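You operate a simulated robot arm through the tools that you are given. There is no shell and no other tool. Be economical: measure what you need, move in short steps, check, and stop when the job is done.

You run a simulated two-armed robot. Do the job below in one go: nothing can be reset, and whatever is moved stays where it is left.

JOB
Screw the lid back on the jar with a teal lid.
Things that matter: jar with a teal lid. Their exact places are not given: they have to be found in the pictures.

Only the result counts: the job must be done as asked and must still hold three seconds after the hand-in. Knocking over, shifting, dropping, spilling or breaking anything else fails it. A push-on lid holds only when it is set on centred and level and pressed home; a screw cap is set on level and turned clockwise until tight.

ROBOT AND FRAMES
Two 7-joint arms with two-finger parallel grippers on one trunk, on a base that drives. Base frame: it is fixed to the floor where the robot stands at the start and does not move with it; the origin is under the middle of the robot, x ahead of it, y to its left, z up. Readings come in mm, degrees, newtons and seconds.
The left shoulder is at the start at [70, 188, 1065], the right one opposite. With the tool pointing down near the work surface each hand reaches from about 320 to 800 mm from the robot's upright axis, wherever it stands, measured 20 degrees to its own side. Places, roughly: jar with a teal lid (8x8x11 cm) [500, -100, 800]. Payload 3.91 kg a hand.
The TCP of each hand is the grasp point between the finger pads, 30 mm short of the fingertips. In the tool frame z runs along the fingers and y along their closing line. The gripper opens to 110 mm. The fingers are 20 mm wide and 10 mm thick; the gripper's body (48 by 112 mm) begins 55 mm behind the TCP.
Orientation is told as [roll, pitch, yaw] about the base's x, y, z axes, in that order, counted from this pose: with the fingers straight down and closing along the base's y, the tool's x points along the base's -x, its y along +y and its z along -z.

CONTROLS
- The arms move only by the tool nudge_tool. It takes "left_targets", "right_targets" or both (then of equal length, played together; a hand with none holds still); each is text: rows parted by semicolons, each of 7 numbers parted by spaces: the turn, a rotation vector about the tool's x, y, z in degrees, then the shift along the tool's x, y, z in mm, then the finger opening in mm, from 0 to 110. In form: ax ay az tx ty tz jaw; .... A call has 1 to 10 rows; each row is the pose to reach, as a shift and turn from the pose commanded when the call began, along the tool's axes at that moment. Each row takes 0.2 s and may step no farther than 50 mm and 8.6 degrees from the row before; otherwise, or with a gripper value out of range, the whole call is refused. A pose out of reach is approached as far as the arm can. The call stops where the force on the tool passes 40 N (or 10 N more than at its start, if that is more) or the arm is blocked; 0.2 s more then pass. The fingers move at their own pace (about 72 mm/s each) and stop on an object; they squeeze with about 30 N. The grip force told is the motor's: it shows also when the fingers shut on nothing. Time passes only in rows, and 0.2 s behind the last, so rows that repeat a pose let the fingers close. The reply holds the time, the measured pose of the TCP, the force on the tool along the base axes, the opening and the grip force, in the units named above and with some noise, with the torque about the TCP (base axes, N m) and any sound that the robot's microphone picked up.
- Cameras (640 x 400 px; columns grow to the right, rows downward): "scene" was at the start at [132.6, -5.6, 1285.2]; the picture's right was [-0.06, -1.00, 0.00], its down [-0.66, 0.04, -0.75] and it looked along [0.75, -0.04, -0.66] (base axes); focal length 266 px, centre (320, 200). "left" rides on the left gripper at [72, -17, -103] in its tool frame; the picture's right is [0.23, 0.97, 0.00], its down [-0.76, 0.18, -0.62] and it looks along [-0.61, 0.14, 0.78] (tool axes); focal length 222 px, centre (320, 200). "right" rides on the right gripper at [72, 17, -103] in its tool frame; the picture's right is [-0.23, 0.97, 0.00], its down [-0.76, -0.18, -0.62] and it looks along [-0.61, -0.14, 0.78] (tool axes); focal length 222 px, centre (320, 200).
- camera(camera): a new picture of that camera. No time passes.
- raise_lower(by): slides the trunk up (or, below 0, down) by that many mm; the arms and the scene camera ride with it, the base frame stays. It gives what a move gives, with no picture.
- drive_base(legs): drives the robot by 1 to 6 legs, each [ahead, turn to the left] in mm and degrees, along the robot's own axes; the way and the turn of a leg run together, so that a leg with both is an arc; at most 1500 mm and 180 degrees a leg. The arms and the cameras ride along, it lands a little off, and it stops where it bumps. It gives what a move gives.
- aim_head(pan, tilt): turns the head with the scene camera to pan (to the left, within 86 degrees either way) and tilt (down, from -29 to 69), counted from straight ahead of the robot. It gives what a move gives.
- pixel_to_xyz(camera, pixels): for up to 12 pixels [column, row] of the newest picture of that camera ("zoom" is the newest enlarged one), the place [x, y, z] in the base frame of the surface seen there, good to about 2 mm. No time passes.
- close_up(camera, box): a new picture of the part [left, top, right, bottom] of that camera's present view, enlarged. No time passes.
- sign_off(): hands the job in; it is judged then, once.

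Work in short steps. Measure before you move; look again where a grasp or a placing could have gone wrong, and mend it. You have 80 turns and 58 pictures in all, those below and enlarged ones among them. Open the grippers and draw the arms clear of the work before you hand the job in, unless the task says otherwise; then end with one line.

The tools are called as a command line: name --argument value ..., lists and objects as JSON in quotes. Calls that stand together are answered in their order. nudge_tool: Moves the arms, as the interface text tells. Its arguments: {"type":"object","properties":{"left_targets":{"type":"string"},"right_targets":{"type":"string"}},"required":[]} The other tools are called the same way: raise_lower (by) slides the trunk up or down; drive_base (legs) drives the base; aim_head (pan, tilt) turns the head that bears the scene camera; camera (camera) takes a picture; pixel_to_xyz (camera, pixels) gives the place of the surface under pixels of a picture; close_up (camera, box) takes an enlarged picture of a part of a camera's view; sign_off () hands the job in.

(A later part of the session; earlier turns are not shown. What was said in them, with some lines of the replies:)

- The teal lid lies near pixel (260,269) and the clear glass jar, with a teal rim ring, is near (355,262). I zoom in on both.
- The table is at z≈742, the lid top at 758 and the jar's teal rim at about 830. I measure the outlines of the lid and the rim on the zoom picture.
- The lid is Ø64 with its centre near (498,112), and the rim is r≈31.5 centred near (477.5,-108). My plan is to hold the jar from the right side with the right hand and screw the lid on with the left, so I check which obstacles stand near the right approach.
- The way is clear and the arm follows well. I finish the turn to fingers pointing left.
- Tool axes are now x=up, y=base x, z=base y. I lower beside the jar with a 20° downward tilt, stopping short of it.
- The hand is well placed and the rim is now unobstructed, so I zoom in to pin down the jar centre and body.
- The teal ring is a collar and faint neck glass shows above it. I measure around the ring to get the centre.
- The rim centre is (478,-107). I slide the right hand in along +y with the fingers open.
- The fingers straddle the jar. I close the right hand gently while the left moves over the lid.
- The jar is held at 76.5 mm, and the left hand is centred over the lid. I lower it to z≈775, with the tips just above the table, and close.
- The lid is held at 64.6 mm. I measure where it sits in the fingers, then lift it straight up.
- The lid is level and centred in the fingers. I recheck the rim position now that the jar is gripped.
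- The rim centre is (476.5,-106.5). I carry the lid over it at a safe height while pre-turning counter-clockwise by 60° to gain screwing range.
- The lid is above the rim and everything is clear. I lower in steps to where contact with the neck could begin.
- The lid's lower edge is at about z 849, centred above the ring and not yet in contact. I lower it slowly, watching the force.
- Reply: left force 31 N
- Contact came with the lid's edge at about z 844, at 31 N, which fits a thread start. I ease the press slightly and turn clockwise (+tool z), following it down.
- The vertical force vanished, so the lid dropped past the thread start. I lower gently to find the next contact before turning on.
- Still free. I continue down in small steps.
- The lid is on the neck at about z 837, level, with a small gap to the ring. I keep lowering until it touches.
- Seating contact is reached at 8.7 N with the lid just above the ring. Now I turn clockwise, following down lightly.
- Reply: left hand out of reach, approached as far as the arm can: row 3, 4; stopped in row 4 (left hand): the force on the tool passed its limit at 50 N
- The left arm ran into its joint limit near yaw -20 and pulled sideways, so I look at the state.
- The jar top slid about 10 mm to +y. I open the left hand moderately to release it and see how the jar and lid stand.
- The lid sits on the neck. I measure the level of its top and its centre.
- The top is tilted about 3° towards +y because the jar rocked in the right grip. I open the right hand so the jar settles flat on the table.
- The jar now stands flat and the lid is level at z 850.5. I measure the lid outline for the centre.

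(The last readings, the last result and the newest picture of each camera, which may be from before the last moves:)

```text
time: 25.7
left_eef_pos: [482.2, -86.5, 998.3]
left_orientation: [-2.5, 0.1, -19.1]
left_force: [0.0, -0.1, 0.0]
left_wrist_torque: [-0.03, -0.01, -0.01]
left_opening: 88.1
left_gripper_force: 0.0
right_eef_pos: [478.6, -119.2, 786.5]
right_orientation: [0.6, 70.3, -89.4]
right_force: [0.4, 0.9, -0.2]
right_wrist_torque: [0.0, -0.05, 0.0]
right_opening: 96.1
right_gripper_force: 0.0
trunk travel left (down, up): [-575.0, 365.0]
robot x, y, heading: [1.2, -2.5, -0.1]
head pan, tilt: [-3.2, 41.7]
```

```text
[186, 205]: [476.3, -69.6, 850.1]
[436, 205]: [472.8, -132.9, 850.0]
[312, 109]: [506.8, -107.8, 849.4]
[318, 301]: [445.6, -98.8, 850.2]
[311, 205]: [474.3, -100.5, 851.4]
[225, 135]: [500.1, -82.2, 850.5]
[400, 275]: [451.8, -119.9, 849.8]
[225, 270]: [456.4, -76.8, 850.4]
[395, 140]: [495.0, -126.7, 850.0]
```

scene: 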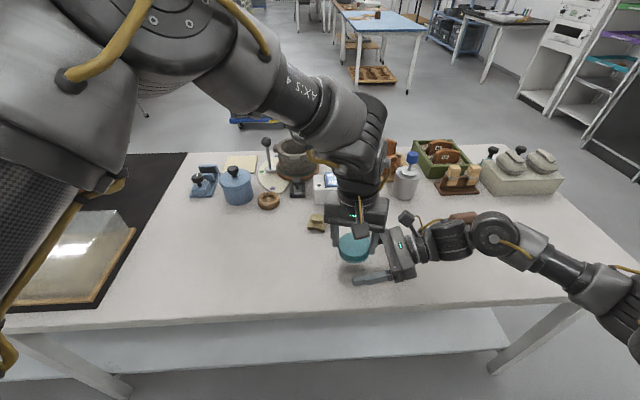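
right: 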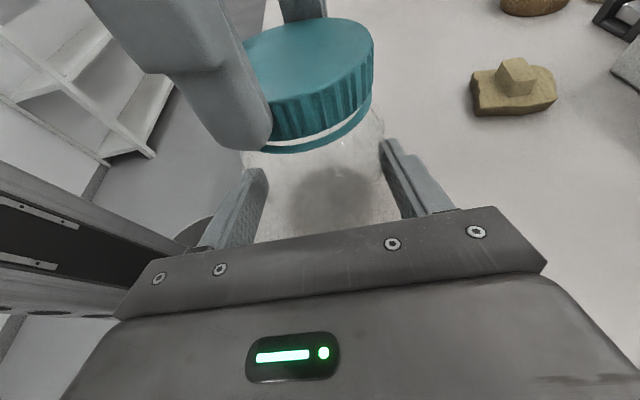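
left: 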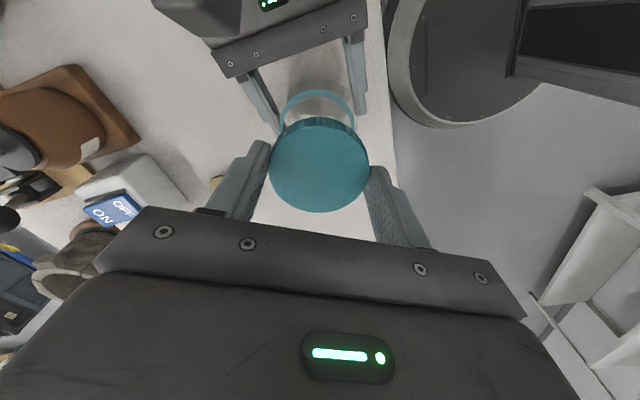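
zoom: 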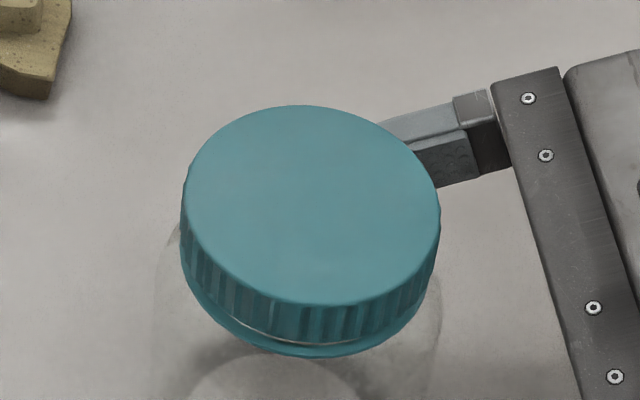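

The lid centre is (476,-101.3). I re-grip the jar 8 mm deeper with the right hand and, in the same call, level and centre the left hand above.

nudge_tool --right_targets "0 0 0 0 -2 4 96; 0 0 0 0 -2 8 92; 0 0 0 0 -2 8 86; 0 0 0 0 -2 8 82; 0 0 0 0 -2 8 79; 0 0 0 0 -2 8 76; 0 0 0 0 -2 8 70; 0 0 0 0 -2 8 60; 0 0 0 0 -2 8 50; 0 0 0 0 -2 8 50" --left_targets "-2.5 0 0 -0.2 -15.8 0 88; -2.5 0 0 -0.2 -15.8 0 88; -2.5 0 0 -0.2 -15.8 0 88; -2.5 0 0 -0.2 -15.8 0 88; -2.5 0 0 -0.2 -15.8 0 88; -2.5 0 0 -0.2 -15.8 0 88; -2.5 0 0 -0.2 -15.8 0 88; -2.5 0 0 -0.2 -15.8 0 88; -2.5 0 0 -0.2 -15.8 0 88; -2.5 0 0 -0.2 -15.8 0 88"

nudge_tool --left_targets "0 0 -8.5 0 0 0 88; 0 0 -17 0 0 0 88; 0 0 -25.5 0 0 0 88; 0 0 -34 0 0 0 88; 0 0 -42.5 0 0 0 88; 0 0 -51 0 0 0 88; 0 0 -59.5 0 0 0 88; 0 0 -68 0 0 0 88; 0 0 -76.5 0 0 0 88; 0 0 -85 0 0 0 88"

nudge_tool --left_targets "0 0 -8.5 0 0 0 88; 0 0 -17 0 0 0 88; 0 0 -25.5 0 0 0 88; 0 0 -34 0 0 0 88; 0 0 -42.5 0 0 0 88; 0 0 -51 0 0 0 88; 0 0 -59.5 0 0 0 88; 0 0 -59.5 0 0 0 88"

```text
time: 28.1
left_eef_pos: [491.0, -88.3, 1018.4]
left_orientation: [-3.0, -0.8, -16.9]
left_force: [1.2, -0.8, -0.4]
left_wrist_torque: [0.0, 0.02, 0.0]
left_opening: 88.1
left_gripper_force: 0.0
right_eef_pos: [475.9, -111.3, 783.7]
right_orientation: [0.6, 70.4, -89.5]
right_force: [0.2, -0.8, -0.2]
right_wrist_torque: [0.04, 0.0, -0.01]
right_opening: 76.8
right_gripper_force: 29.7
trunk travel left (down, up): [-575.0, 365.0]
robot x, y, heading: [0.7, -3.2, -0.3]
head pan, tilt: [-3.2, 41.7]
stopped in row 10 (left hand): the arm was blocked; the commanded pose is now the measured one
```

```text
time: 30.3
left_eef_pos: [489.3, -88.8, 1016.0]
left_orientation: [-0.8, 2.6, 68.1]
left_force: [-0.2, -0.7, -0.1]
left_wrist_torque: [-0.01, -0.05, 0.01]
left_opening: 87.8
left_gripper_force: 0.0
right_eef_pos: [476.3, -112.4, 783.0]
right_orientation: [0.6, 70.3, -89.4]
right_force: [-1.1, 0.0, 0.1]
right_wrist_torque: [0.02, -0.01, -0.01]
right_opening: 76.7
right_gripper_force: 29.8
trunk travel left (down, up): [-575.0, 365.0]
robot x, y, heading: [-0.5, 0.2, 0.2]
head pan, tilt: [-3.2, 41.7]
```

```text
time: 32.1
left_eef_pos: [489.1, -89.8, 1015.5]
left_orientation: [1.8, 2.0, 127.6]
left_force: [-0.2, 0.4, 0.6]
left_wrist_torque: [0.0, -0.01, -0.02]
left_opening: 88.0
left_gripper_force: 0.0
right_eef_pos: [475.8, -111.5, 783.3]
right_orientation: [0.6, 70.3, -89.3]
right_force: [-0.2, 0.1, 0.4]
right_wrist_torque: [0.01, 0.02, -0.03]
right_opening: 76.8
right_gripper_force: 29.9
trunk travel left (down, up): [-575.0, 365.0]
robot x, y, heading: [-4.0, -0.2, -0.1]
head pan, tilt: [-3.2, 41.7]
```

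Left is at yaw 127.6 with a 2° residual tilt, and the jar is re-gripped. I correct the left hand's tilt and position, and recheck the lid.

nudge_tool --left_targets "1.8 -2.0 0 1.5 17.7 0 88; 1.8 -2.0 0 1.5 17.7 20 88; 1.8 -2.0 0 1.5 17.7 20 88"

close_up --camera "scene" --box '[318, 220, 398, 270]'

```text
time: 32.9
left_eef_pos: [475.4, -101.5, 995.6]
left_orientation: [0.0, 0.1, 127.5]
left_force: [-0.1, 0.5, 0.0]
left_wrist_torque: [0.05, -0.02, -0.04]
left_opening: 87.8
left_gripper_force: 0.0
right_eef_pos: [476.1, -110.7, 784.2]
right_orientation: [0.7, 70.2, -89.4]
right_force: [-0.5, 1.3, 0.2]
right_wrist_torque: [-0.01, 0.03, 0.01]
right_opening: 76.9
right_gripper_force: 30.3
trunk travel left (down, up): [-575.0, 365.0]
robot x, y, heading: [-0.5, 5.2, 0.1]
head pan, tilt: [-3.2, 41.7]
```

```text
8.00 times, centred on (358, 245) of scene
```

zoom: 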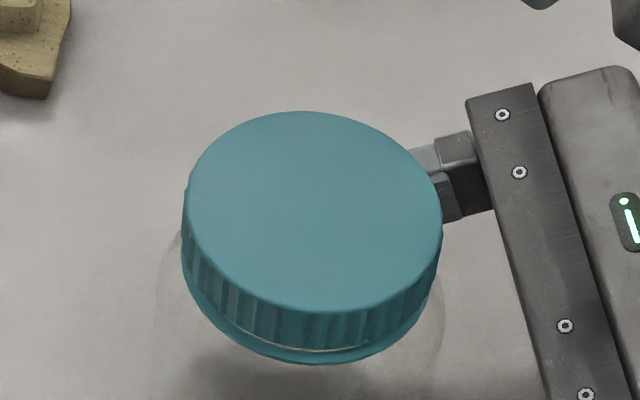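

pixel_to_xyz --camera "zoom" --pixels '[[186, 210], [438, 212], [308, 115], [318, 308], [225, 140], [400, 282], [225, 275], [395, 146], [312, 212]]'

```text
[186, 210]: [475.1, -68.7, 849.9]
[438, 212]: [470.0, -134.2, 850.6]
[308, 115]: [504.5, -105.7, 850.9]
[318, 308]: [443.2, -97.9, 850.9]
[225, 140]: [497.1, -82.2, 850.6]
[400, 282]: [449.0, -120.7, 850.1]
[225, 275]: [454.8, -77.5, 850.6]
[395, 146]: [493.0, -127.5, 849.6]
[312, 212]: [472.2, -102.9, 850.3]
```

The lid is level, with its centre now at (473.7,-101.7). I shift the left hand to it, descend and grip the lid.

nudge_tool --left_targets "0 0 0 -0.9 1.8 40 88; 0 0 0 -0.9 1.8 80 88; 0 0 0 -0.9 1.8 110 88; 0 0 0 -0.9 1.8 128 88; 0 0 0 -0.9 1.8 128 80; 0 0 0 -0.9 1.8 128 74; 0 0 0 -0.9 1.8 128 68; 0 0 0 -0.9 1.8 128 60; 0 0 0 -0.9 1.8 128 50; 0 0 0 -0.9 1.8 128 50"

camera --camera "left"

```text
time: 35.1
left_eef_pos: [476.7, -103.1, 869.1]
left_orientation: [-0.2, -0.1, 127.6]
left_force: [16.5, 16.3, -4.9]
left_wrist_torque: [0.7, -0.89, -0.01]
left_opening: 63.9
left_gripper_force: 30.2
right_eef_pos: [474.4, -109.7, 783.2]
right_orientation: [0.5, 70.3, -89.5]
right_force: [-16.1, -14.7, 7.0]
right_wrist_torque: [0.57, -0.41, 0.21]
right_opening: 76.8
right_gripper_force: 29.9
trunk travel left (down, up): [-575.0, 365.0]
robot x, y, heading: [-2.9, -0.7, 0.1]
head pan, tilt: [-3.2, 41.7]
```

```text
23 pictures are left
```

left: 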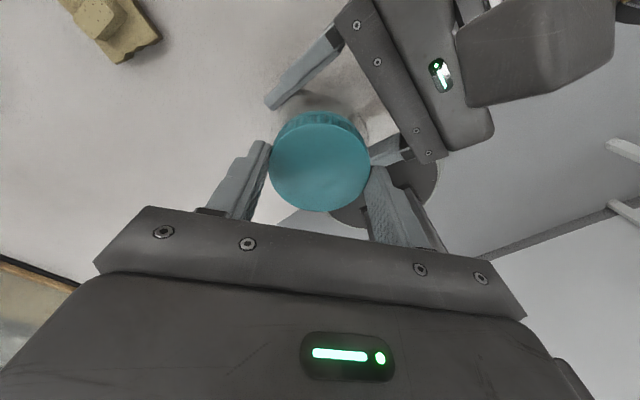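

The grip shows a 23 N side load along the closing line, so the hand is slightly off centre. I relax it by shifting along the tool's -y.

nudge_tool --left_targets "0 0 0 0 -0.7 0 50; 0 0 0 0 -1.4 0 50; 0 0 0 0 -1.4 0 50"

```text
time: 35.9
left_eef_pos: [475.6, -103.4, 868.7]
left_orientation: [0.1, 0.1, 127.5]
left_force: [18.4, 7.7, -4.9]
left_wrist_torque: [0.37, -0.88, -0.05]
left_opening: 64.3
left_gripper_force: 29.9
right_eef_pos: [474.5, -111.3, 783.4]
right_orientation: [0.5, 70.3, -89.3]
right_force: [-19.4, -7.0, 5.6]
right_wrist_torque: [0.26, -0.65, 0.23]
right_opening: 76.3
right_gripper_force: 30.4
trunk travel left (down, up): [-575.0, 365.0]
robot x, y, heading: [0.1, -0.5, 0.1]
head pan, tilt: [-3.2, 41.7]
```

The y load halved; x remains. I shift a bit further along base +x/+y.

nudge_tool --left_targets "0 0 0 0.2 -0.8 0 50; 0 0 0 0.36 -1.6 0 50; 0 0 0 0.36 -1.6 0 50"

```text
time: 36.7
left_eef_pos: [475.9, -103.4, 868.8]
left_orientation: [0.2, 0.1, 127.4]
left_force: [13.6, -2.9, -6.9]
left_wrist_torque: [-0.05, -0.58, 0.0]
left_opening: 64.1
left_gripper_force: 29.5
right_eef_pos: [475.3, -111.6, 783.4]
right_orientation: [0.7, 70.4, -89.3]
right_force: [-14.0, 2.9, 4.3]
right_wrist_torque: [-0.25, -0.59, 0.12]
right_opening: 76.5
right_gripper_force: 29.8
trunk travel left (down, up): [-575.0, 365.0]
robot x, y, heading: [-0.3, 1.4, -0.0]
head pan, tilt: [-3.2, 41.7]
```

I trim x once more and then turn clockwise 48°, following down slightly.

nudge_tool --left_targets "0 0 0 0.7 -0.7 0.3 50; 0 0 0 1.4 -1.4 0.6 50; 0 0 8 1.4 -1.4 0.8 50; 0 0 16 1.4 -1.4 0.9 50; 0 0 24 1.4 -1.4 1 50; 0 0 32 1.4 -1.4 1.1 50; 0 0 40 1.4 -1.4 1.2 50; 0 0 48 1.4 -1.4 1.3 50"

```text
time: 38.5
left_eef_pos: [477.4, -103.0, 867.1]
left_orientation: [0.1, 0.1, 79.1]
left_force: [-23.1, -15.8, 4.6]
left_wrist_torque: [-0.64, 1.21, 0.04]
left_opening: 64.6
left_gripper_force: 29.9
right_eef_pos: [478.5, -111.8, 785.0]
right_orientation: [0.6, 70.3, -89.6]
right_force: [23.4, 15.7, -4.8]
right_wrist_torque: [-0.72, 0.74, -0.28]
right_opening: 76.8
right_gripper_force: 29.8
trunk travel left (down, up): [-575.0, 365.0]
robot x, y, heading: [0.3, -1.4, 0.2]
head pan, tilt: [-3.2, 41.7]
```

The turn ran freely with little torque but the side load reversed. I trim that back while turning another 40°.

nudge_tool --left_targets "0 0 0 0.9 1 0 50; 0 0 0 1.9 2.2 0 50; 0 0 8 1.9 2.2 0.2 50; 0 0 16 1.9 2.2 0.4 50; 0 0 24 1.9 2.2 0.5 50; 0 0 32 1.9 2.2 0.6 50; 0 0 40 1.9 2.2 0.7 50; 0 0 40 1.9 2.2 0.7 50"

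close_up --camera "scene" --box '[318, 220, 398, 270]'

```text
time: 40.3
left_eef_pos: [477.1, -103.0, 868.2]
left_orientation: [0.0, -0.1, 39.4]
left_force: [-20.1, 9.2, 7.3]
left_wrist_torque: [0.42, 0.84, 0.07]
left_opening: 64.2
left_gripper_force: 30.1
right_eef_pos: [476.7, -112.3, 781.9]
right_orientation: [0.6, 70.2, -89.5]
right_force: [22.6, -9.6, -5.0]
right_wrist_torque: [0.37, 0.75, -0.28]
right_opening: 76.8
right_gripper_force: 30.6
trunk travel left (down, up): [-575.0, 365.0]
robot x, y, heading: [-0.8, -1.4, 0.1]
head pan, tilt: [-3.2, 41.7]
```

```text
8.00 times, centred on (358, 245) of scene
```

zoom: 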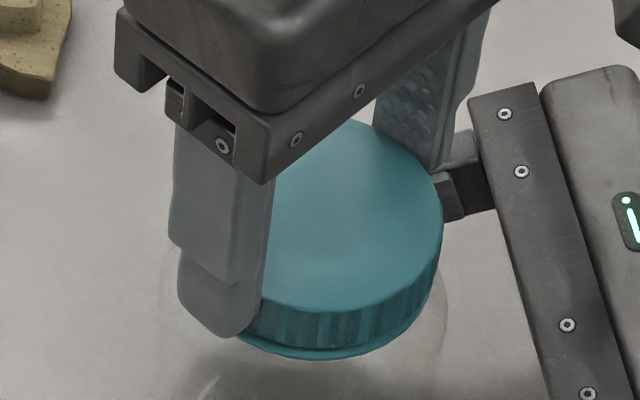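

pixel_to_xyz --camera "zoom" --pixels '[[350, 230], [400, 250], [320, 280], [370, 170], [390, 280], [350, 356], [300, 353], [400, 345]]'

```text
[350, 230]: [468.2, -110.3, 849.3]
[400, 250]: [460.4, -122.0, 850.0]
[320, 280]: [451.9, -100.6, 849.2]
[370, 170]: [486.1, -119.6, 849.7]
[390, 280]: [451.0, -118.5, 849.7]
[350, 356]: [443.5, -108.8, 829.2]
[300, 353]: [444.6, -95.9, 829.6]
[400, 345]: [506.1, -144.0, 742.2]
```

The lid top went down 0.9 mm over about 88°, so the thread has engaged. I continue to yaw ≈7 with a trim, then regrip.

nudge_tool --left_targets "0 0 0 0.4 1 0 50; 0 0 0 0.9 2 0 50; 0 0 8 0.9 2 0.1 50; 0 0 16 0.9 2 0.2 50; 0 0 24 0.9 2 0.3 50; 0 0 32 0.9 2 0.4 50; 0 0 32 0.9 2 0.4 50"

```text
time: 41.9
left_eef_pos: [474.6, -102.3, 866.1]
left_orientation: [-0.1, -0.1, 7.4]
left_force: [-3.2, 12.0, 3.4]
left_wrist_torque: [0.39, -0.01, 0.0]
left_opening: 64.1
left_gripper_force: 30.1
right_eef_pos: [476.1, -111.4, 783.9]
right_orientation: [0.5, 70.2, -89.5]
right_force: [4.3, -11.4, -2.0]
right_wrist_torque: [0.5, 0.26, -0.06]
right_opening: 76.7
right_gripper_force: 30.4
trunk travel left (down, up): [-575.0, 365.0]
robot x, y, heading: [-3.6, -2.3, 0.0]
head pan, tilt: [-3.2, 41.7]
```

I release, lift and turn the left hand back for another bite.

nudge_tool --left_targets "0 0 0 0 0 0 80; 0 0 0 0 0 0 86; 0 0 0 0 0 0 86; 0 0 0 0 0 -30 86; 0 0 0 0 0 -70 86; 0 0 -8.5 0 0 -100 86; 0 0 -17 0 0 -100 86; 0 0 -25.5 0 0 -100 86; 0 0 -34 0 0 -100 86; 0 0 -42.5 0 0 -100 86"

nudge_tool --left_targets "0 0 -8.5 0 0 0 86; 0 0 -17 0 0 0 86; 0 0 -25.5 0 0 0 86; 0 0 -34 0 0 0 86; 0 0 -42.5 0 0 0 86; 0 0 -51 0 0 0 86; 0 0 -59.5 0 0 0 86; 0 0 -68 0 0 0 86; 0 0 -76.5 0 0 0 86; 0 0 -85 0 0 0 86"

close_up --camera "scene" --box '[318, 220, 398, 270]'

pixel_to_xyz --camera "zoom" --pixels '[[188, 212], [436, 212], [308, 117], [318, 304], [225, 144], [400, 276], [225, 275], [395, 150], [312, 212], [320, 360]]'

```text
time: 44.1
left_eef_pos: [475.8, -101.9, 968.4]
left_orientation: [0.0, 0.1, 50.1]
left_force: [0.3, -0.7, 0.2]
left_wrist_torque: [0.01, 0.01, 0.02]
left_opening: 86.0
left_gripper_force: 0.1
right_eef_pos: [474.8, -111.7, 783.1]
right_orientation: [0.6, 70.3, -89.5]
right_force: [0.1, -0.1, -0.6]
right_wrist_torque: [0.0, 0.0, -0.01]
right_opening: 76.7
right_gripper_force: 30.0
trunk travel left (down, up): [-575.0, 365.0]
robot x, y, heading: [0.5, -2.2, -0.3]
head pan, tilt: [-3.2, 41.7]
```

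```text
time: 46.3
left_eef_pos: [474.8, -102.3, 966.2]
left_orientation: [0.0, 0.1, 135.1]
left_force: [-0.8, -0.5, -0.3]
left_wrist_torque: [-0.02, -0.02, -0.01]
left_opening: 85.9
left_gripper_force: 0.1
right_eef_pos: [476.1, -110.6, 781.5]
right_orientation: [0.5, 70.3, -89.5]
right_force: [0.6, -0.3, -0.7]
right_wrist_torque: [-0.04, -0.02, -0.02]
right_opening: 76.7
right_gripper_force: 30.0
trunk travel left (down, up): [-575.0, 365.0]
robot x, y, heading: [4.3, -2.2, -0.0]
head pan, tilt: [-3.2, 41.7]
```

```text
8.00 times, centred on (358, 245) of scene
```

zoom: 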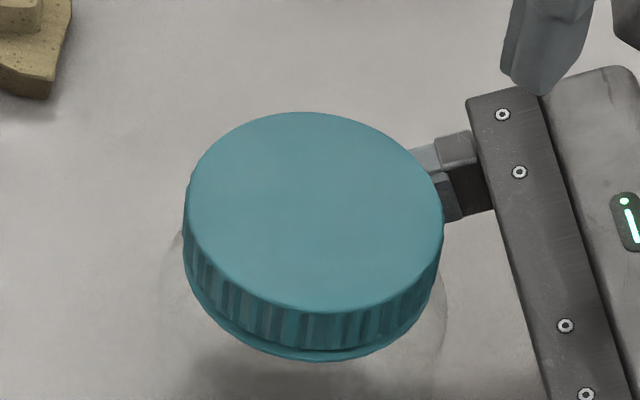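

```text
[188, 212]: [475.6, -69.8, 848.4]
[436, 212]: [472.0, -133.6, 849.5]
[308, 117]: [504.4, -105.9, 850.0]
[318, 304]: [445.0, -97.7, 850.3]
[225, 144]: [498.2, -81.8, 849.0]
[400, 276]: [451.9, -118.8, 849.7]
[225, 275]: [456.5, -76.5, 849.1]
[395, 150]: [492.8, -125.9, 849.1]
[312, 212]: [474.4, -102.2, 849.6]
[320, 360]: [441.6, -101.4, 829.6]
```

The gap to the ring has narrowed, the lid is level, and its centre is about (474.8,-101.4). I regrip there for a second bite.

nudge_tool --left_targets "0 0 0 -0.6 -0.6 40 86; 0 0 0 -0.6 -0.6 80 86; 0 0 0 -0.6 -0.6 100 86; 0 0 0 -0.6 -0.6 100 80; 0 0 0 -0.6 -0.6 100 74; 0 0 0 -0.6 -0.6 100 68; 0 0 0 -0.6 -0.6 100 60; 0 0 0 -0.6 -0.6 100 50; 0 0 0 -0.6 -0.6 100 50"

```text
time: 48.3
left_eef_pos: [475.0, -100.5, 866.6]
left_orientation: [0.0, 0.0, 135.0]
left_force: [3.6, 3.2, -2.2]
left_wrist_torque: [0.09, -0.09, 0.01]
left_opening: 63.9
left_gripper_force: 29.9
right_eef_pos: [475.9, -111.3, 782.5]
right_orientation: [0.5, 70.3, -89.5]
right_force: [-2.5, -4.5, 1.2]
right_wrist_torque: [0.21, -0.19, 0.03]
right_opening: 76.3
right_gripper_force: 30.2
trunk travel left (down, up): [-575.0, 365.0]
robot x, y, heading: [-0.5, 0.6, 0.2]
head pan, tilt: [-3.2, 41.7]
```

The grip is well centred this time, with under 5 N side load. I turn clockwise 80°, following down about 0.8 mm.

nudge_tool --left_targets "0 0 8 0 0 0.1 50; 0 0 16 0 0 0.2 50; 0 0 24 0 0 0.3 50; 0 0 32 0 0 0.4 50; 0 0 40 0 0 0.5 50; 0 0 48 0 0 0.6 50; 0 0 56 0 0 0.7 50; 0 0 64 0 0 0.8 50; 0 0 72 0 0 0.8 50; 0 0 80 0 0 0.8 50"

```text
time: 50.5
left_eef_pos: [477.1, -100.6, 866.7]
left_orientation: [-0.7, -0.3, 55.3]
left_force: [36.5, -2.9, 6.0]
left_wrist_torque: [-0.13, -1.61, 1.26]
left_opening: 63.7
left_gripper_force: 29.7
right_eef_pos: [474.3, -110.4, 782.6]
right_orientation: [0.1, 70.3, -89.5]
right_force: [-36.3, 2.7, -1.5]
right_wrist_torque: [0.0, -1.3, -0.9]
right_opening: 76.1
right_gripper_force: 30.6
trunk travel left (down, up): [-575.0, 365.0]
robot x, y, heading: [-0.3, -0.8, 0.2]
head pan, tilt: [-3.2, 41.7]
```

Torque about z rose to 1.26 N·m, so the lid is tightening. I relieve the side load, add a few degrees and watch whether torque climbs or the lid slips.

nudge_tool --left_targets "0 0 0 -0.6 -0.8 0 50; 0 0 0 -1.1 -1.6 0 50; 0 0 5 -1.4 -2 0 50; 0 0 10 -1.4 -2 0 50; 0 0 10 -1.4 -2 0 50"

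camera --camera "scene"

close_up --camera "scene" --box '[318, 220, 398, 270]'

```text
time: 51.7
left_eef_pos: [478.0, -102.9, 868.4]
left_orientation: [-0.8, -0.1, 45.1]
left_force: [40.2, -9.8, 16.8]
left_wrist_torque: [-0.79, -1.46, 1.27]
left_opening: 62.8
left_gripper_force: 30.0
right_eef_pos: [473.6, -110.7, 781.8]
right_orientation: [0.1, 70.1, -89.5]
right_force: [-39.7, 11.8, -8.2]
right_wrist_torque: [-0.22, -1.59, -0.88]
right_opening: 77.9
right_gripper_force: 29.8
trunk travel left (down, up): [-575.0, 365.0]
robot x, y, heading: [0.7, -0.9, -0.1]
head pan, tilt: [-3.2, 41.7]
```

```text
20 pictures are left
```

scene: 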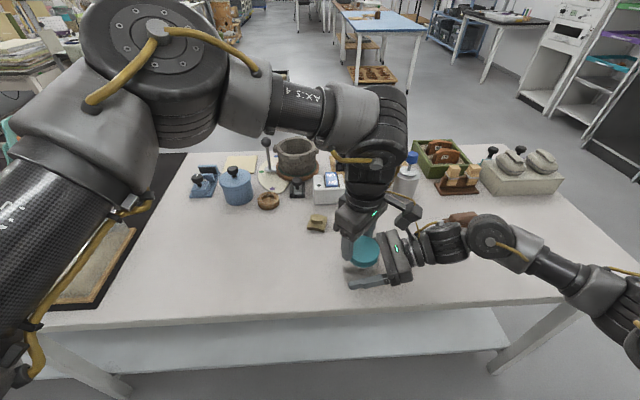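

```text
8.00 times, centred on (358, 245) of scene
```

zoom: 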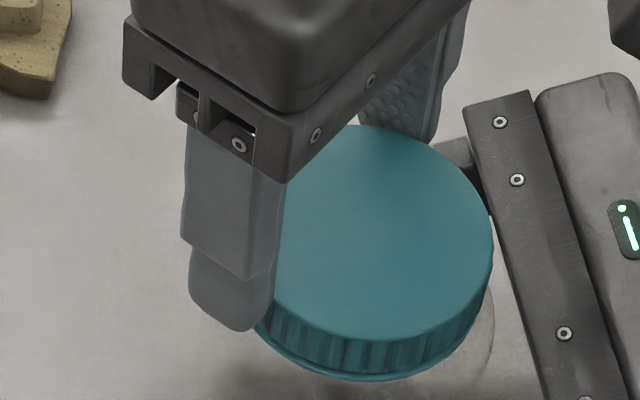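

Torque plateaus at 1.27 N·m, meaning it is tight and something slips. The lid shifted toward -y in the fingers, so I release, lift and inspect.

nudge_tool --left_targets "0 0 0 0 0 0 75; 0 0 0 0 0 0 84; 0 0 0 0 0 0 88; 0 0 0 0 0 0 88; 0 0 0 0 0 -30 88; 0 0 0 0 0 -70 88; 0 0 0 0 0 -110 88; 0 0 0 0 0 -130 88"

close_up --camera "right" --box '[160, 0, 460, 260]'

close_up --camera "scene" --box '[318, 220, 398, 270]'

pixel_to_xyz --camera "zoom" --pixels '[[230, 232], [476, 232], [350, 140], [360, 325], [270, 165], [440, 300], [270, 295], [435, 170], [360, 230], [350, 378]]'

```text
time: 53.5
left_eef_pos: [476.0, -98.8, 994.2]
left_orientation: [0.0, 0.1, 44.9]
left_force: [0.1, 0.7, -0.8]
left_wrist_torque: [-0.01, 0.0, 0.04]
left_opening: 87.9
left_gripper_force: 0.1
right_eef_pos: [476.5, -110.8, 783.6]
right_orientation: [0.6, 70.3, -89.4]
right_force: [0.2, -1.3, -2.3]
right_wrist_torque: [0.01, -0.03, -0.02]
right_opening: 76.6
right_gripper_force: 30.8
trunk travel left (down, up): [-575.0, 365.0]
robot x, y, heading: [-2.1, -1.4, 0.0]
head pan, tilt: [-3.2, 41.7]
```

```text
1.54 times, centred on (310, 130) of right
```

zoom: 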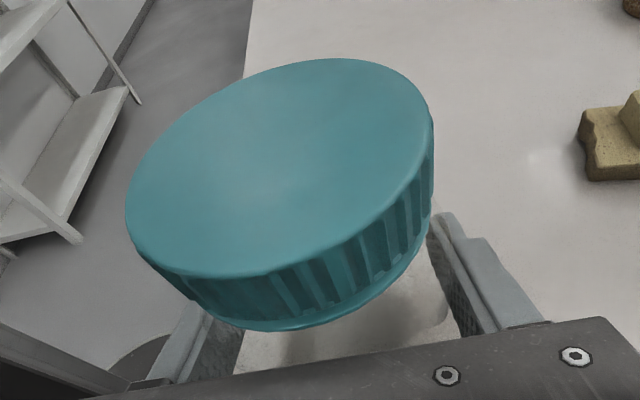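

```text
8.00 times, centred on (358, 245) of scene
```

zoom: 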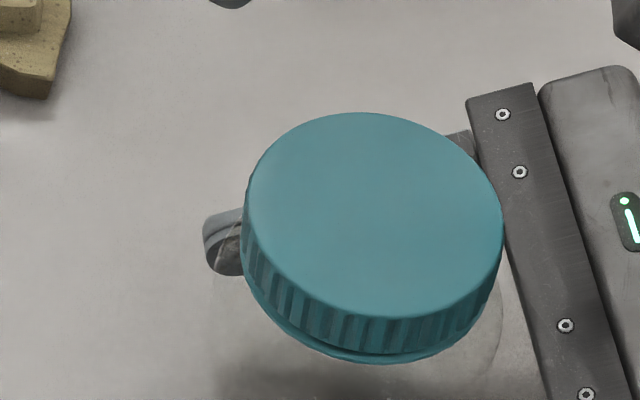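

```text
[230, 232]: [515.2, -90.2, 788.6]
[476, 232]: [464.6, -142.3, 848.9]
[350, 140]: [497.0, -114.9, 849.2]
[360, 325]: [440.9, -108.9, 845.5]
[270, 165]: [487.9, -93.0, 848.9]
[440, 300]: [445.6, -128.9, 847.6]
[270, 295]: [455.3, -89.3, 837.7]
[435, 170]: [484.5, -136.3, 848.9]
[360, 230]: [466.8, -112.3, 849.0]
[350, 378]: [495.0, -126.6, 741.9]
```

The jar rolled along the right fingers to y≈-115 but is upright, and the lid is lower at 849.0. To confirm tightness I'll regrip, so I measure the outline centre again.

pixel_to_xyz --camera "zoom" --pixels '[[248, 215], [498, 222], [365, 116], [375, 313], [285, 145], [460, 285], [285, 275], [455, 150], [370, 358], [300, 335], [440, 350]]'

nudge_tool --left_targets "0 0 -8.5 0 0 0 88; 0 0 -17 0 0 0 88; 0 0 -25.5 0 0 0 88; 0 0 -34 0 0 0 88; 0 0 -42.5 0 0 0 88; 0 0 -51 0 0 0 88; 0 0 -51 0 0 0 88"

```text
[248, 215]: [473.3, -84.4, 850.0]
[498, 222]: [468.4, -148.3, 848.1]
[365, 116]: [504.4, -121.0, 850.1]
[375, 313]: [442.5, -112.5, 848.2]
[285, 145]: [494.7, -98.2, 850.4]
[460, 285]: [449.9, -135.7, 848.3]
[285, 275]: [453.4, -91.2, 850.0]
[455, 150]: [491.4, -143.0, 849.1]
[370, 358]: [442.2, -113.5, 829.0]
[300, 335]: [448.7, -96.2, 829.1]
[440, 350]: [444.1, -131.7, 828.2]
```

```text
time: 55.1
left_eef_pos: [475.8, -101.7, 995.5]
left_orientation: [0.0, 0.1, 96.1]
left_force: [0.1, 0.0, -0.2]
left_wrist_torque: [-0.03, 0.0, 0.01]
left_opening: 88.1
left_gripper_force: 0.0
right_eef_pos: [477.1, -111.9, 782.7]
right_orientation: [0.5, 70.3, -89.5]
right_force: [-0.4, -1.1, -2.0]
right_wrist_torque: [0.03, 0.0, 0.03]
right_opening: 76.8
right_gripper_force: 30.2
trunk travel left (down, up): [-575.0, 365.0]
robot x, y, heading: [-1.0, 3.2, 0.0]
head pan, tilt: [-3.2, 41.7]
```

The tilt is about 1.8°, from the jar rocking again. I open the right hand to let the jar settle, back it off to centre the grip, and measure.

nudge_tool --right_targets "0 0 0 0 0 0 79; 0 0 0 0 0 0 82; 0 0 0 0 0 0 90; 0 0 0 0 0 0 96; 0 0 0 -2.5 -1.5 -7 98; 0 0 0 -5.1 -3 -14.1 98; 0 0 0 -5.1 -3 -14.1 98"

close_up --camera "scene" --box '[318, 220, 398, 270]'

close_up --camera "right" --box '[160, 0, 460, 260]'

```text
time: 56.7
left_eef_pos: [475.8, -101.6, 996.4]
left_orientation: [0.1, 0.0, 95.9]
left_force: [0.3, 0.3, -0.3]
left_wrist_torque: [-0.02, 0.02, 0.01]
left_opening: 88.0
left_gripper_force: 0.0
right_eef_pos: [472.4, -127.5, 783.8]
right_orientation: [0.6, 70.3, -89.4]
right_force: [0.0, -0.3, 0.0]
right_wrist_torque: [-0.01, 0.03, -0.03]
right_opening: 97.8
right_gripper_force: 0.0
trunk travel left (down, up): [-575.0, 365.0]
robot x, y, heading: [0.5, -0.0, 0.2]
head pan, tilt: [-3.2, 41.7]
```

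```text
8.00 times, centred on (358, 245) of scene
```

zoom: 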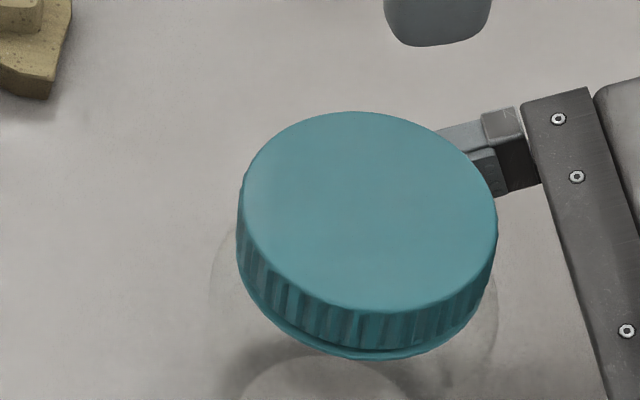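

```text
1.54 times, centred on (310, 130) of right
```

zoom: 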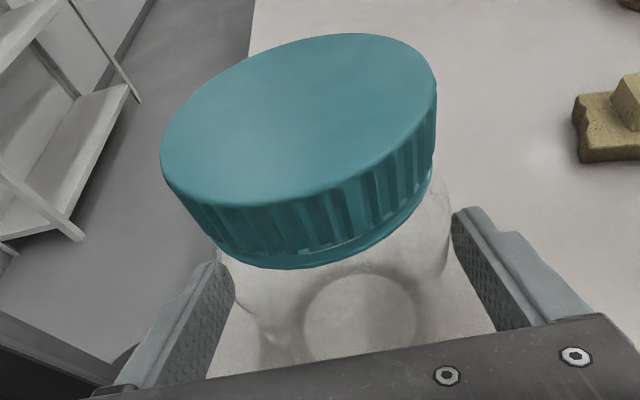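

close_up --camera "scene" --box '[318, 220, 398, 270]'

pixel_to_xyz --camera "zoom" --pixels '[[242, 210], [493, 216], [358, 115], [371, 309], [280, 140], [455, 282], [280, 272], [450, 147], [367, 208], [300, 335], [370, 355], [440, 345]]'

```text
8.00 times, centred on (358, 245) of scene
```

zoom: 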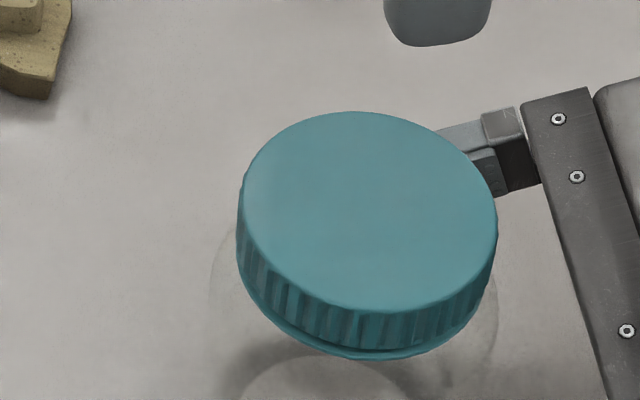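

```text
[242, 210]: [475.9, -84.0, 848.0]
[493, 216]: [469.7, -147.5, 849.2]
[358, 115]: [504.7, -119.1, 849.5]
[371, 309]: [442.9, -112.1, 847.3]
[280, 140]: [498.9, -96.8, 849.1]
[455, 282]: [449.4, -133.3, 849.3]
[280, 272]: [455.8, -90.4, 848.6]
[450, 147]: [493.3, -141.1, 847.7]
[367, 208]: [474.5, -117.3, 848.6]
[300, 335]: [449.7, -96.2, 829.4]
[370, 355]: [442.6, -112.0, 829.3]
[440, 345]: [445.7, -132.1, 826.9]
```

The lid is level, top at 848.6, centre (473.9,-115.6). I re-close the right hand and bring the left over the lid, turned back to yaw ≈136.

nudge_tool --right_targets "0 0 0 0 1.5 0 92; 0 0 0 0 1.5 0 86; 0 0 0 0 1.5 0 82; 0 0 0 0 1.5 0 79; 0 0 0 0 1.5 0 76; 0 0 0 0 1.5 0 70; 0 0 0 0 1.5 0 60; 0 0 0 0 1.5 0 50; 0 0 0 0 1.5 0 50" --left_targets "0 0 0 5 1 0 88; 0 0 0 10 2 0 88; 0 0 0 13.9 3.5 0 88; 0 0 -8 13.9 3.5 0 88; 0 0 -16 13.9 3.5 0 88; 0 0 -24 13.9 3.5 0 88; 0 0 -32 13.9 3.5 0 88; 0 0 -40 13.9 3.5 0 88; 0 0 -40 13.9 3.5 0 88"

close_up --camera "scene" --box '[318, 220, 398, 270]'

pixel_to_xyz --camera "zoom" --pixels '[[242, 210], [493, 216], [358, 116], [371, 308], [280, 142], [453, 280], [280, 272], [450, 149], [367, 208]]'

```text
time: 58.7
left_eef_pos: [474.6, -114.8, 995.4]
left_orientation: [0.0, 0.1, 136.0]
left_force: [0.0, 0.7, -0.2]
left_wrist_torque: [0.0, 0.01, -0.01]
left_opening: 87.8
left_gripper_force: 0.1
right_eef_pos: [473.8, -127.1, 784.2]
right_orientation: [0.6, 70.2, -89.4]
right_force: [0.5, -0.3, 0.7]
right_wrist_torque: [0.03, -0.01, -0.06]
right_opening: 76.6
right_gripper_force: 29.6
trunk travel left (down, up): [-575.0, 365.0]
robot x, y, heading: [0.5, 3.4, -0.1]
head pan, tilt: [-3.2, 41.7]
```

```text
8.00 times, centred on (358, 245) of scene
```

zoom: 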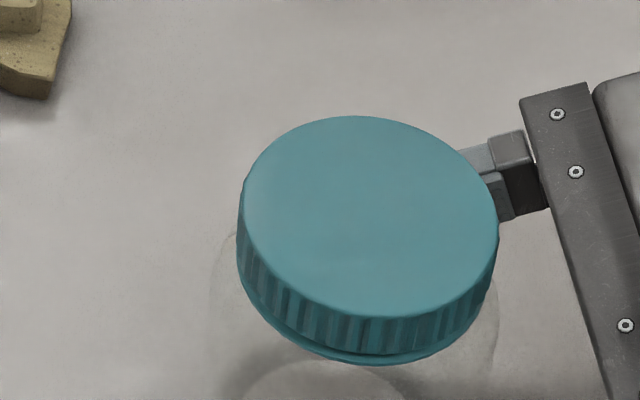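

```text
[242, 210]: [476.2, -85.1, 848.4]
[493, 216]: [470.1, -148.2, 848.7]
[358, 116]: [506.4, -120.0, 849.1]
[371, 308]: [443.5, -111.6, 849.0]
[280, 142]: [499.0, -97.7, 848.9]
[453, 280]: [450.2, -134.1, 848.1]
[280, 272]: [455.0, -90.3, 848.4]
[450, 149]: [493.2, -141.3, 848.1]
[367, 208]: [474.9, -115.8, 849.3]
```

I descend and grip the lid again.

nudge_tool --left_targets "0 0 0 -0.7 0.7 45 88; 0 0 0 -0.7 0.7 90 88; 0 0 0 -0.7 0.7 120 88; 0 0 0 -0.7 0.7 130 86; 0 0 0 -0.7 0.7 130 80; 0 0 0 -0.7 0.7 130 74; 0 0 0 -0.7 0.7 130 68; 0 0 0 -0.7 0.7 130 60; 0 0 0 -0.7 0.7 130 50; 0 0 0 -0.7 0.7 130 50"

```text
time: 60.9
left_eef_pos: [472.2, -114.5, 864.9]
left_orientation: [-0.1, -0.1, 136.0]
left_force: [6.7, 8.7, -2.7]
left_wrist_torque: [0.25, -0.2, 0.04]
left_opening: 64.5
left_gripper_force: 29.8
right_eef_pos: [474.5, -125.6, 784.3]
right_orientation: [0.6, 70.3, -89.4]
right_force: [-5.2, -7.6, 4.0]
right_wrist_torque: [0.39, -0.28, 0.07]
right_opening: 76.4
right_gripper_force: 30.2
trunk travel left (down, up): [-575.0, 365.0]
robot x, y, heading: [-0.4, -1.6, 0.1]
head pan, tilt: [-3.2, 41.7]
```

The grip is good with a light load. I trim it slightly and turn 24° in small steps to read the torque.

nudge_tool --left_targets "0 0 0 0 -1.0 0 50; 0 0 6 0 -1.0 0.1 50; 0 0 12 0 -1.0 0.1 50; 0 0 18 0 -1.0 0.2 50; 0 0 24 0 -1.0 0.2 50"

```text
time: 62.1
left_eef_pos: [473.8, -115.4, 865.0]
left_orientation: [0.1, 0.1, 111.8]
left_force: [-1.8, -2.2, -0.8]
left_wrist_torque: [-0.08, 0.03, 1.07]
left_opening: 64.1
left_gripper_force: 30.0
right_eef_pos: [475.4, -125.8, 783.1]
right_orientation: [0.6, 70.3, -89.4]
right_force: [2.0, 0.6, 0.6]
right_wrist_torque: [0.0, 0.07, -1.1]
right_opening: 77.5
right_gripper_force: 30.2
trunk travel left (down, up): [-575.0, 365.0]
robot x, y, heading: [3.2, 0.0, -0.1]
head pan, tilt: [-3.2, 41.7]
```

A clean reaction torque of 1.07 N·m appeared within 24°, with no side load. I turn 12° more to see whether it holds.

nudge_tool --left_targets "0 0 4 0 0 0 50; 0 0 8 0 0 0 50; 0 0 12 0 0 0 50; 0 0 12 0 0 0 50"

close_up --camera "scene" --box '[318, 220, 398, 270]'

pixel_to_xyz --camera "zoom" --pixels '[[280, 250], [350, 270], [330, 300], [420, 280], [450, 240], [370, 357], [440, 350], [300, 337]]'

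```text
time: 63.1
left_eef_pos: [473.6, -115.4, 865.2]
left_orientation: [0.0, 0.2, 99.8]
left_force: [1.7, -1.2, 0.7]
left_wrist_torque: [0.01, -0.1, 0.17]
left_opening: 63.8
left_gripper_force: 30.1
right_eef_pos: [474.4, -127.2, 783.0]
right_orientation: [0.5, 70.3, -89.5]
right_force: [-1.2, 1.0, -0.9]
right_wrist_torque: [-0.04, 0.12, -0.16]
right_opening: 75.6
right_gripper_force: 30.4
trunk travel left (down, up): [-575.0, 365.0]
robot x, y, heading: [-2.8, -1.1, 0.0]
head pan, tilt: [-3.2, 41.7]
```

```text
8.00 times, centred on (358, 245) of scene
```

zoom: 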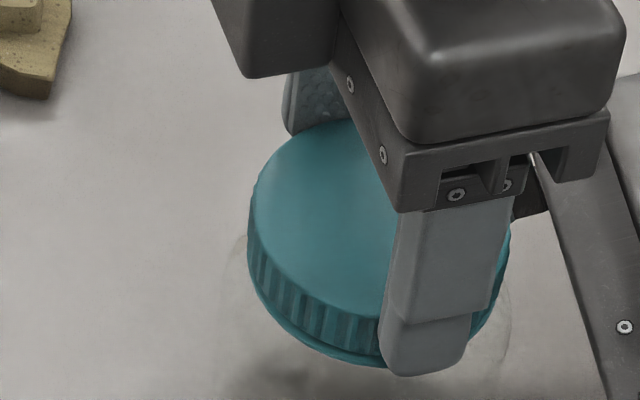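

```text
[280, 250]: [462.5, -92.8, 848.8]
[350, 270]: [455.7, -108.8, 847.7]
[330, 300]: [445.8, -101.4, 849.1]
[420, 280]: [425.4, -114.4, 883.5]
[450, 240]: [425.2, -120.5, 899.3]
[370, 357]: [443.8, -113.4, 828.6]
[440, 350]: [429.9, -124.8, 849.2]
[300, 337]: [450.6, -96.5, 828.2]
```

The torque fell to 0.17 and the right opening changed from 77.5 to 75.6, so the jar slipped in the right grip. Lid height is unchanged at about 848.5. I turn 20° more with light down-press to test tightness again.

nudge_tool --left_targets "0 0 4 0 0 0.5 50; 0 0 8 0 0 1 50; 0 0 12 0 0 1 50; 0 0 12 0 0 1 50"

nudge_tool --left_targets "0 0 4 0 0 0 50; 0 0 8 0 0 0 50; 0 0 8 0 0 0 50"

nudge_tool --left_targets "0 0 4 0 0 0 50; 0 0 8 0 0 0 50; 0 0 8 0 0 0 50"

```text
time: 64.1
left_eef_pos: [474.0, -114.2, 864.3]
left_orientation: [-0.1, 0.0, 88.0]
left_force: [6.6, 1.2, 6.5]
left_wrist_torque: [-0.01, -0.23, 1.25]
left_opening: 63.9
left_gripper_force: 30.6
right_eef_pos: [474.4, -126.7, 783.8]
right_orientation: [0.5, 70.4, -89.6]
right_force: [-6.7, -0.6, -2.5]
right_wrist_torque: [0.14, -0.19, -1.17]
right_opening: 75.0
right_gripper_force: 30.5
trunk travel left (down, up): [-575.0, 365.0]
robot x, y, heading: [-1.1, 2.1, -0.1]
head pan, tilt: [-3.2, 41.7]
```

```text
time: 64.9
left_eef_pos: [475.3, -115.2, 864.9]
left_orientation: [-0.2, 0.2, 79.8]
left_force: [14.0, -2.8, 6.8]
left_wrist_torque: [-0.22, -0.5, 1.12]
left_opening: 64.1
left_gripper_force: 29.7
right_eef_pos: [473.2, -126.0, 782.9]
right_orientation: [0.5, 70.3, -89.4]
right_force: [-11.8, 3.3, -3.4]
right_wrist_torque: [-0.12, -0.58, -0.96]
right_opening: 75.9
right_gripper_force: 30.0
trunk travel left (down, up): [-575.0, 365.0]
robot x, y, heading: [-2.3, -0.6, -0.2]
head pan, tilt: [-3.2, 41.7]
```

```text
time: 65.7
left_eef_pos: [475.5, -114.1, 865.9]
left_orientation: [-0.3, -0.2, 72.1]
left_force: [26.1, 6.4, 5.1]
left_wrist_torque: [0.08, -0.98, 1.04]
left_opening: 64.2
left_gripper_force: 30.1
right_eef_pos: [473.8, -127.4, 784.2]
right_orientation: [0.4, 70.3, -89.4]
right_force: [-24.9, -4.9, -0.4]
right_wrist_torque: [0.43, -1.04, -0.73]
right_opening: 76.7
right_gripper_force: 30.1
trunk travel left (down, up): [-575.0, 365.0]
robot x, y, heading: [1.2, 0.5, -0.2]
head pan, tilt: [-3.2, 41.7]
```

A sustained 1.0–1.25 N·m with the jar slipping in the grip means the lid is tight. I release the left hand, lift it away, then open the right so the jar stands flat.

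nudge_tool --left_targets "0 0 0 0 0 0 75; 0 0 0 0 0 0 84; 0 0 0 0 0 0 88; 0 0 0 0 0 0 88; 0 0 0 0 0 -30 88; 0 0 0 0 0 -70 88; 0 0 0 0 0 -110 88; 0 0 0 0 0 -130 88"

nudge_tool --right_targets "0 0 0 0 0 0 79; 0 0 0 0 0 0 82; 0 0 0 0 0 0 90; 0 0 0 0 0 0 98; 0 0 0 0 0 0 104; 0 0 0 0 0 0 104"

close_up --camera "right" --box '[160, 0, 460, 260]'

close_up --camera "scene" --box '[318, 220, 398, 270]'

pixel_to_xyz --camera "zoom" --pixels '[[280, 215], [470, 220], [370, 135], [375, 290], [290, 160], [440, 270], [290, 260], [440, 160], [370, 208], [370, 357], [440, 345], [300, 337]]'

```text
time: 67.5
left_eef_pos: [473.7, -114.8, 996.3]
left_orientation: [0.0, 0.1, 72.0]
left_force: [0.7, 0.0, 0.2]
left_wrist_torque: [0.01, 0.03, 0.02]
left_opening: 88.0
left_gripper_force: 0.2
right_eef_pos: [475.1, -126.7, 783.7]
right_orientation: [0.8, 70.3, -89.3]
right_force: [-1.0, -0.8, 3.5]
right_wrist_torque: [-0.17, 0.01, -0.02]
right_opening: 76.6
right_gripper_force: 30.6
trunk travel left (down, up): [-575.0, 365.0]
robot x, y, heading: [-3.1, 2.5, -0.1]
head pan, tilt: [-3.2, 41.7]
```

```text
time: 68.9
left_eef_pos: [474.1, -114.2, 995.0]
left_orientation: [0.0, 0.1, 72.0]
left_force: [0.7, 0.4, -0.2]
left_wrist_torque: [-0.01, -0.02, 0.02]
left_opening: 88.0
left_gripper_force: 0.1
right_eef_pos: [474.1, -126.1, 784.1]
right_orientation: [0.6, 70.4, -89.4]
right_force: [0.5, 0.2, 0.8]
right_wrist_torque: [0.0, 0.02, 0.02]
right_opening: 104.1
right_gripper_force: 0.1
trunk travel left (down, up): [-575.0, 365.0]
robot x, y, heading: [2.1, 1.2, 0.3]
head pan, tilt: [-3.2, 41.7]
```

```text
1.54 times, centred on (310, 130) of right
```

zoom: 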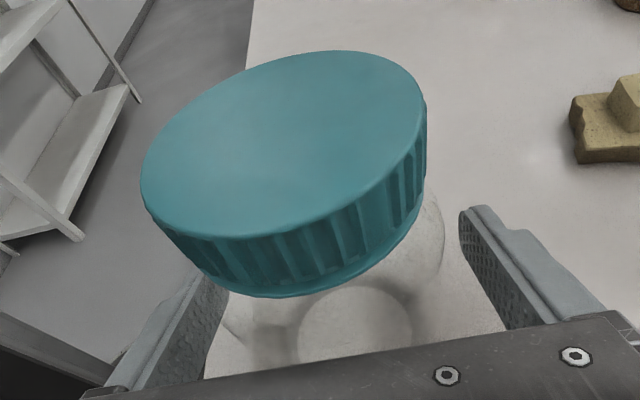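

```text
8.00 times, centred on (358, 245) of scene
```

zoom: 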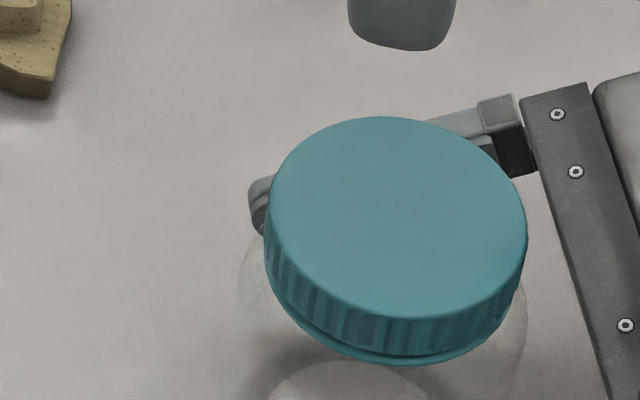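

```text
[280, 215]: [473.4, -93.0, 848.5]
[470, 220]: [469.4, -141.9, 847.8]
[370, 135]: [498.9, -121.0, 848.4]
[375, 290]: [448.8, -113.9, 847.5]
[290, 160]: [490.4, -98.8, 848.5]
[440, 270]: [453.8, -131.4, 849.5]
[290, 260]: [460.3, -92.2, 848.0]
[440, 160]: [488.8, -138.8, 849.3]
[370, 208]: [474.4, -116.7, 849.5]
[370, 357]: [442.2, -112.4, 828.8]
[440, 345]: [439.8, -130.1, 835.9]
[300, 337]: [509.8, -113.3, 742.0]
```

The lid is level and its height has not changed over the last 56° of turning, so it is tight and the jar stands flat. I draw the right hand straight back out along -y.

nudge_tool --right_targets "0 0 0 -8 0 -23 104; 0 0 0 -16 0 -46 104; 0 0 0 -24 0 -69 104; 0 0 0 -32 0 -93 104; 0 0 0 -42 0 -120 104; 0 0 0 -52 0 -150 104" --left_targets "0 0 0 0 0 -10 88; 0 0 0 0 0 -20 88; 0 0 0 0 0 -30 88; 0 0 0 0 0 -40 88; 0 0 0 0 0 -50 88; 0 0 0 0 0 -60 88"

camera --camera "scene"

camera --camera "right"

```text
time: 70.3
left_eef_pos: [483.6, -104.0, 1048.7]
left_orientation: [1.3, 1.4, 73.5]
left_force: [0.5, -0.2, 0.6]
left_wrist_torque: [-0.03, -0.01, -0.01]
left_opening: 87.9
left_gripper_force: 0.0
right_eef_pos: [474.2, -285.4, 785.5]
right_orientation: [0.5, 70.4, -89.4]
right_force: [0.3, 0.0, 0.1]
right_wrist_torque: [0.03, 0.0, -0.02]
right_opening: 103.8
right_gripper_force: 0.0
trunk travel left (down, up): [-575.0, 365.0]
robot x, y, heading: [0.3, -0.2, -0.2]
head pan, tilt: [-3.2, 41.7]
```

```text
9 pictures are left
```

scene: 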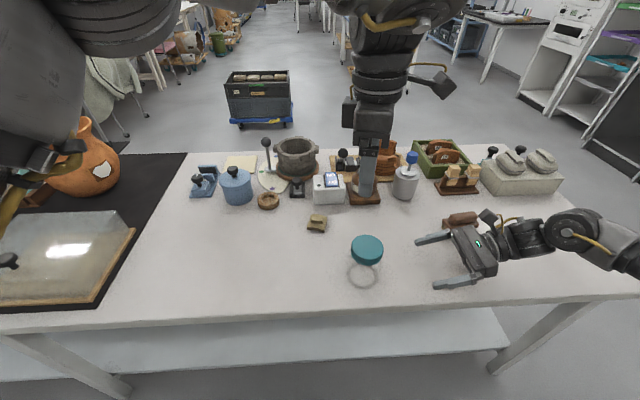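

```text
8 pictures are left
```

right: 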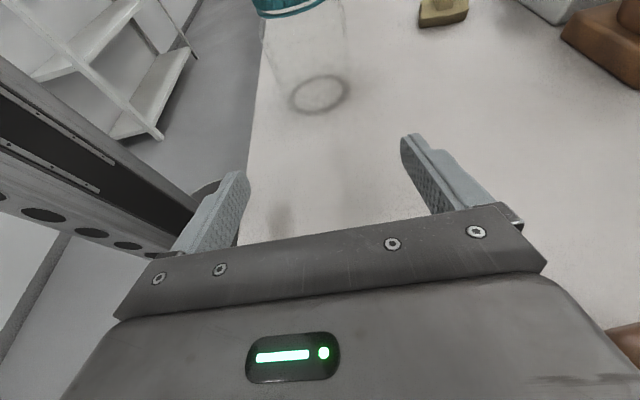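

The jar stands with its lid on and both hands are off it. I move the left hand further aside to be clear and take one last look.

nudge_tool --left_targets "0 0 0 -32 9 0 88; 0 0 0 -64 19 0 88; 0 0 0 -96 28 0 88; 0 0 0 -128 37 0 88; 0 0 0 -128 37 0 88"

close_up --camera "scene" --box '[300, 200, 500, 300]'

```text
time: 71.5
left_eef_pos: [479.1, 18.6, 1053.0]
left_orientation: [-0.1, 0.0, 71.9]
left_force: [-0.5, -0.8, -0.1]
left_wrist_torque: [0.03, -0.01, 0.05]
left_opening: 88.1
left_gripper_force: 0.0
right_eef_pos: [475.1, -286.7, 784.6]
right_orientation: [0.6, 70.4, -89.5]
right_force: [-0.3, -0.3, -1.0]
right_wrist_torque: [-0.01, 0.03, -0.02]
right_opening: 103.8
right_gripper_force: 0.0
trunk travel left (down, up): [-575.0, 365.0]
robot x, y, heading: [1.7, 2.4, -0.0]
head pan, tilt: [-3.2, 41.7]
```

```text
3.20 times, centred on (400, 250) of scene
```

zoom: 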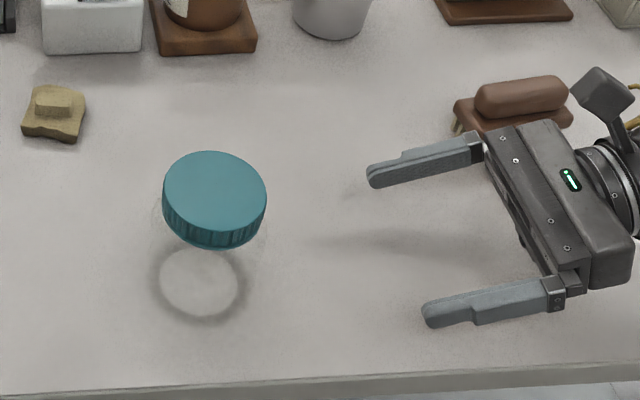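

The lid is level and tight, the jar stands flat, the other objects look undisturbed, and both hands are clear. I hand the job in.

sign_off

```text
The job is handed in.
```

The teal lid is screwed back on the jar and tight: the turning torque held at about 1.0–1.25 N·m and the lid went no lower over the last 56° of turning. The jar stands flat about 10–15 mm from where it began, because it slid in the grip while I was tightening.
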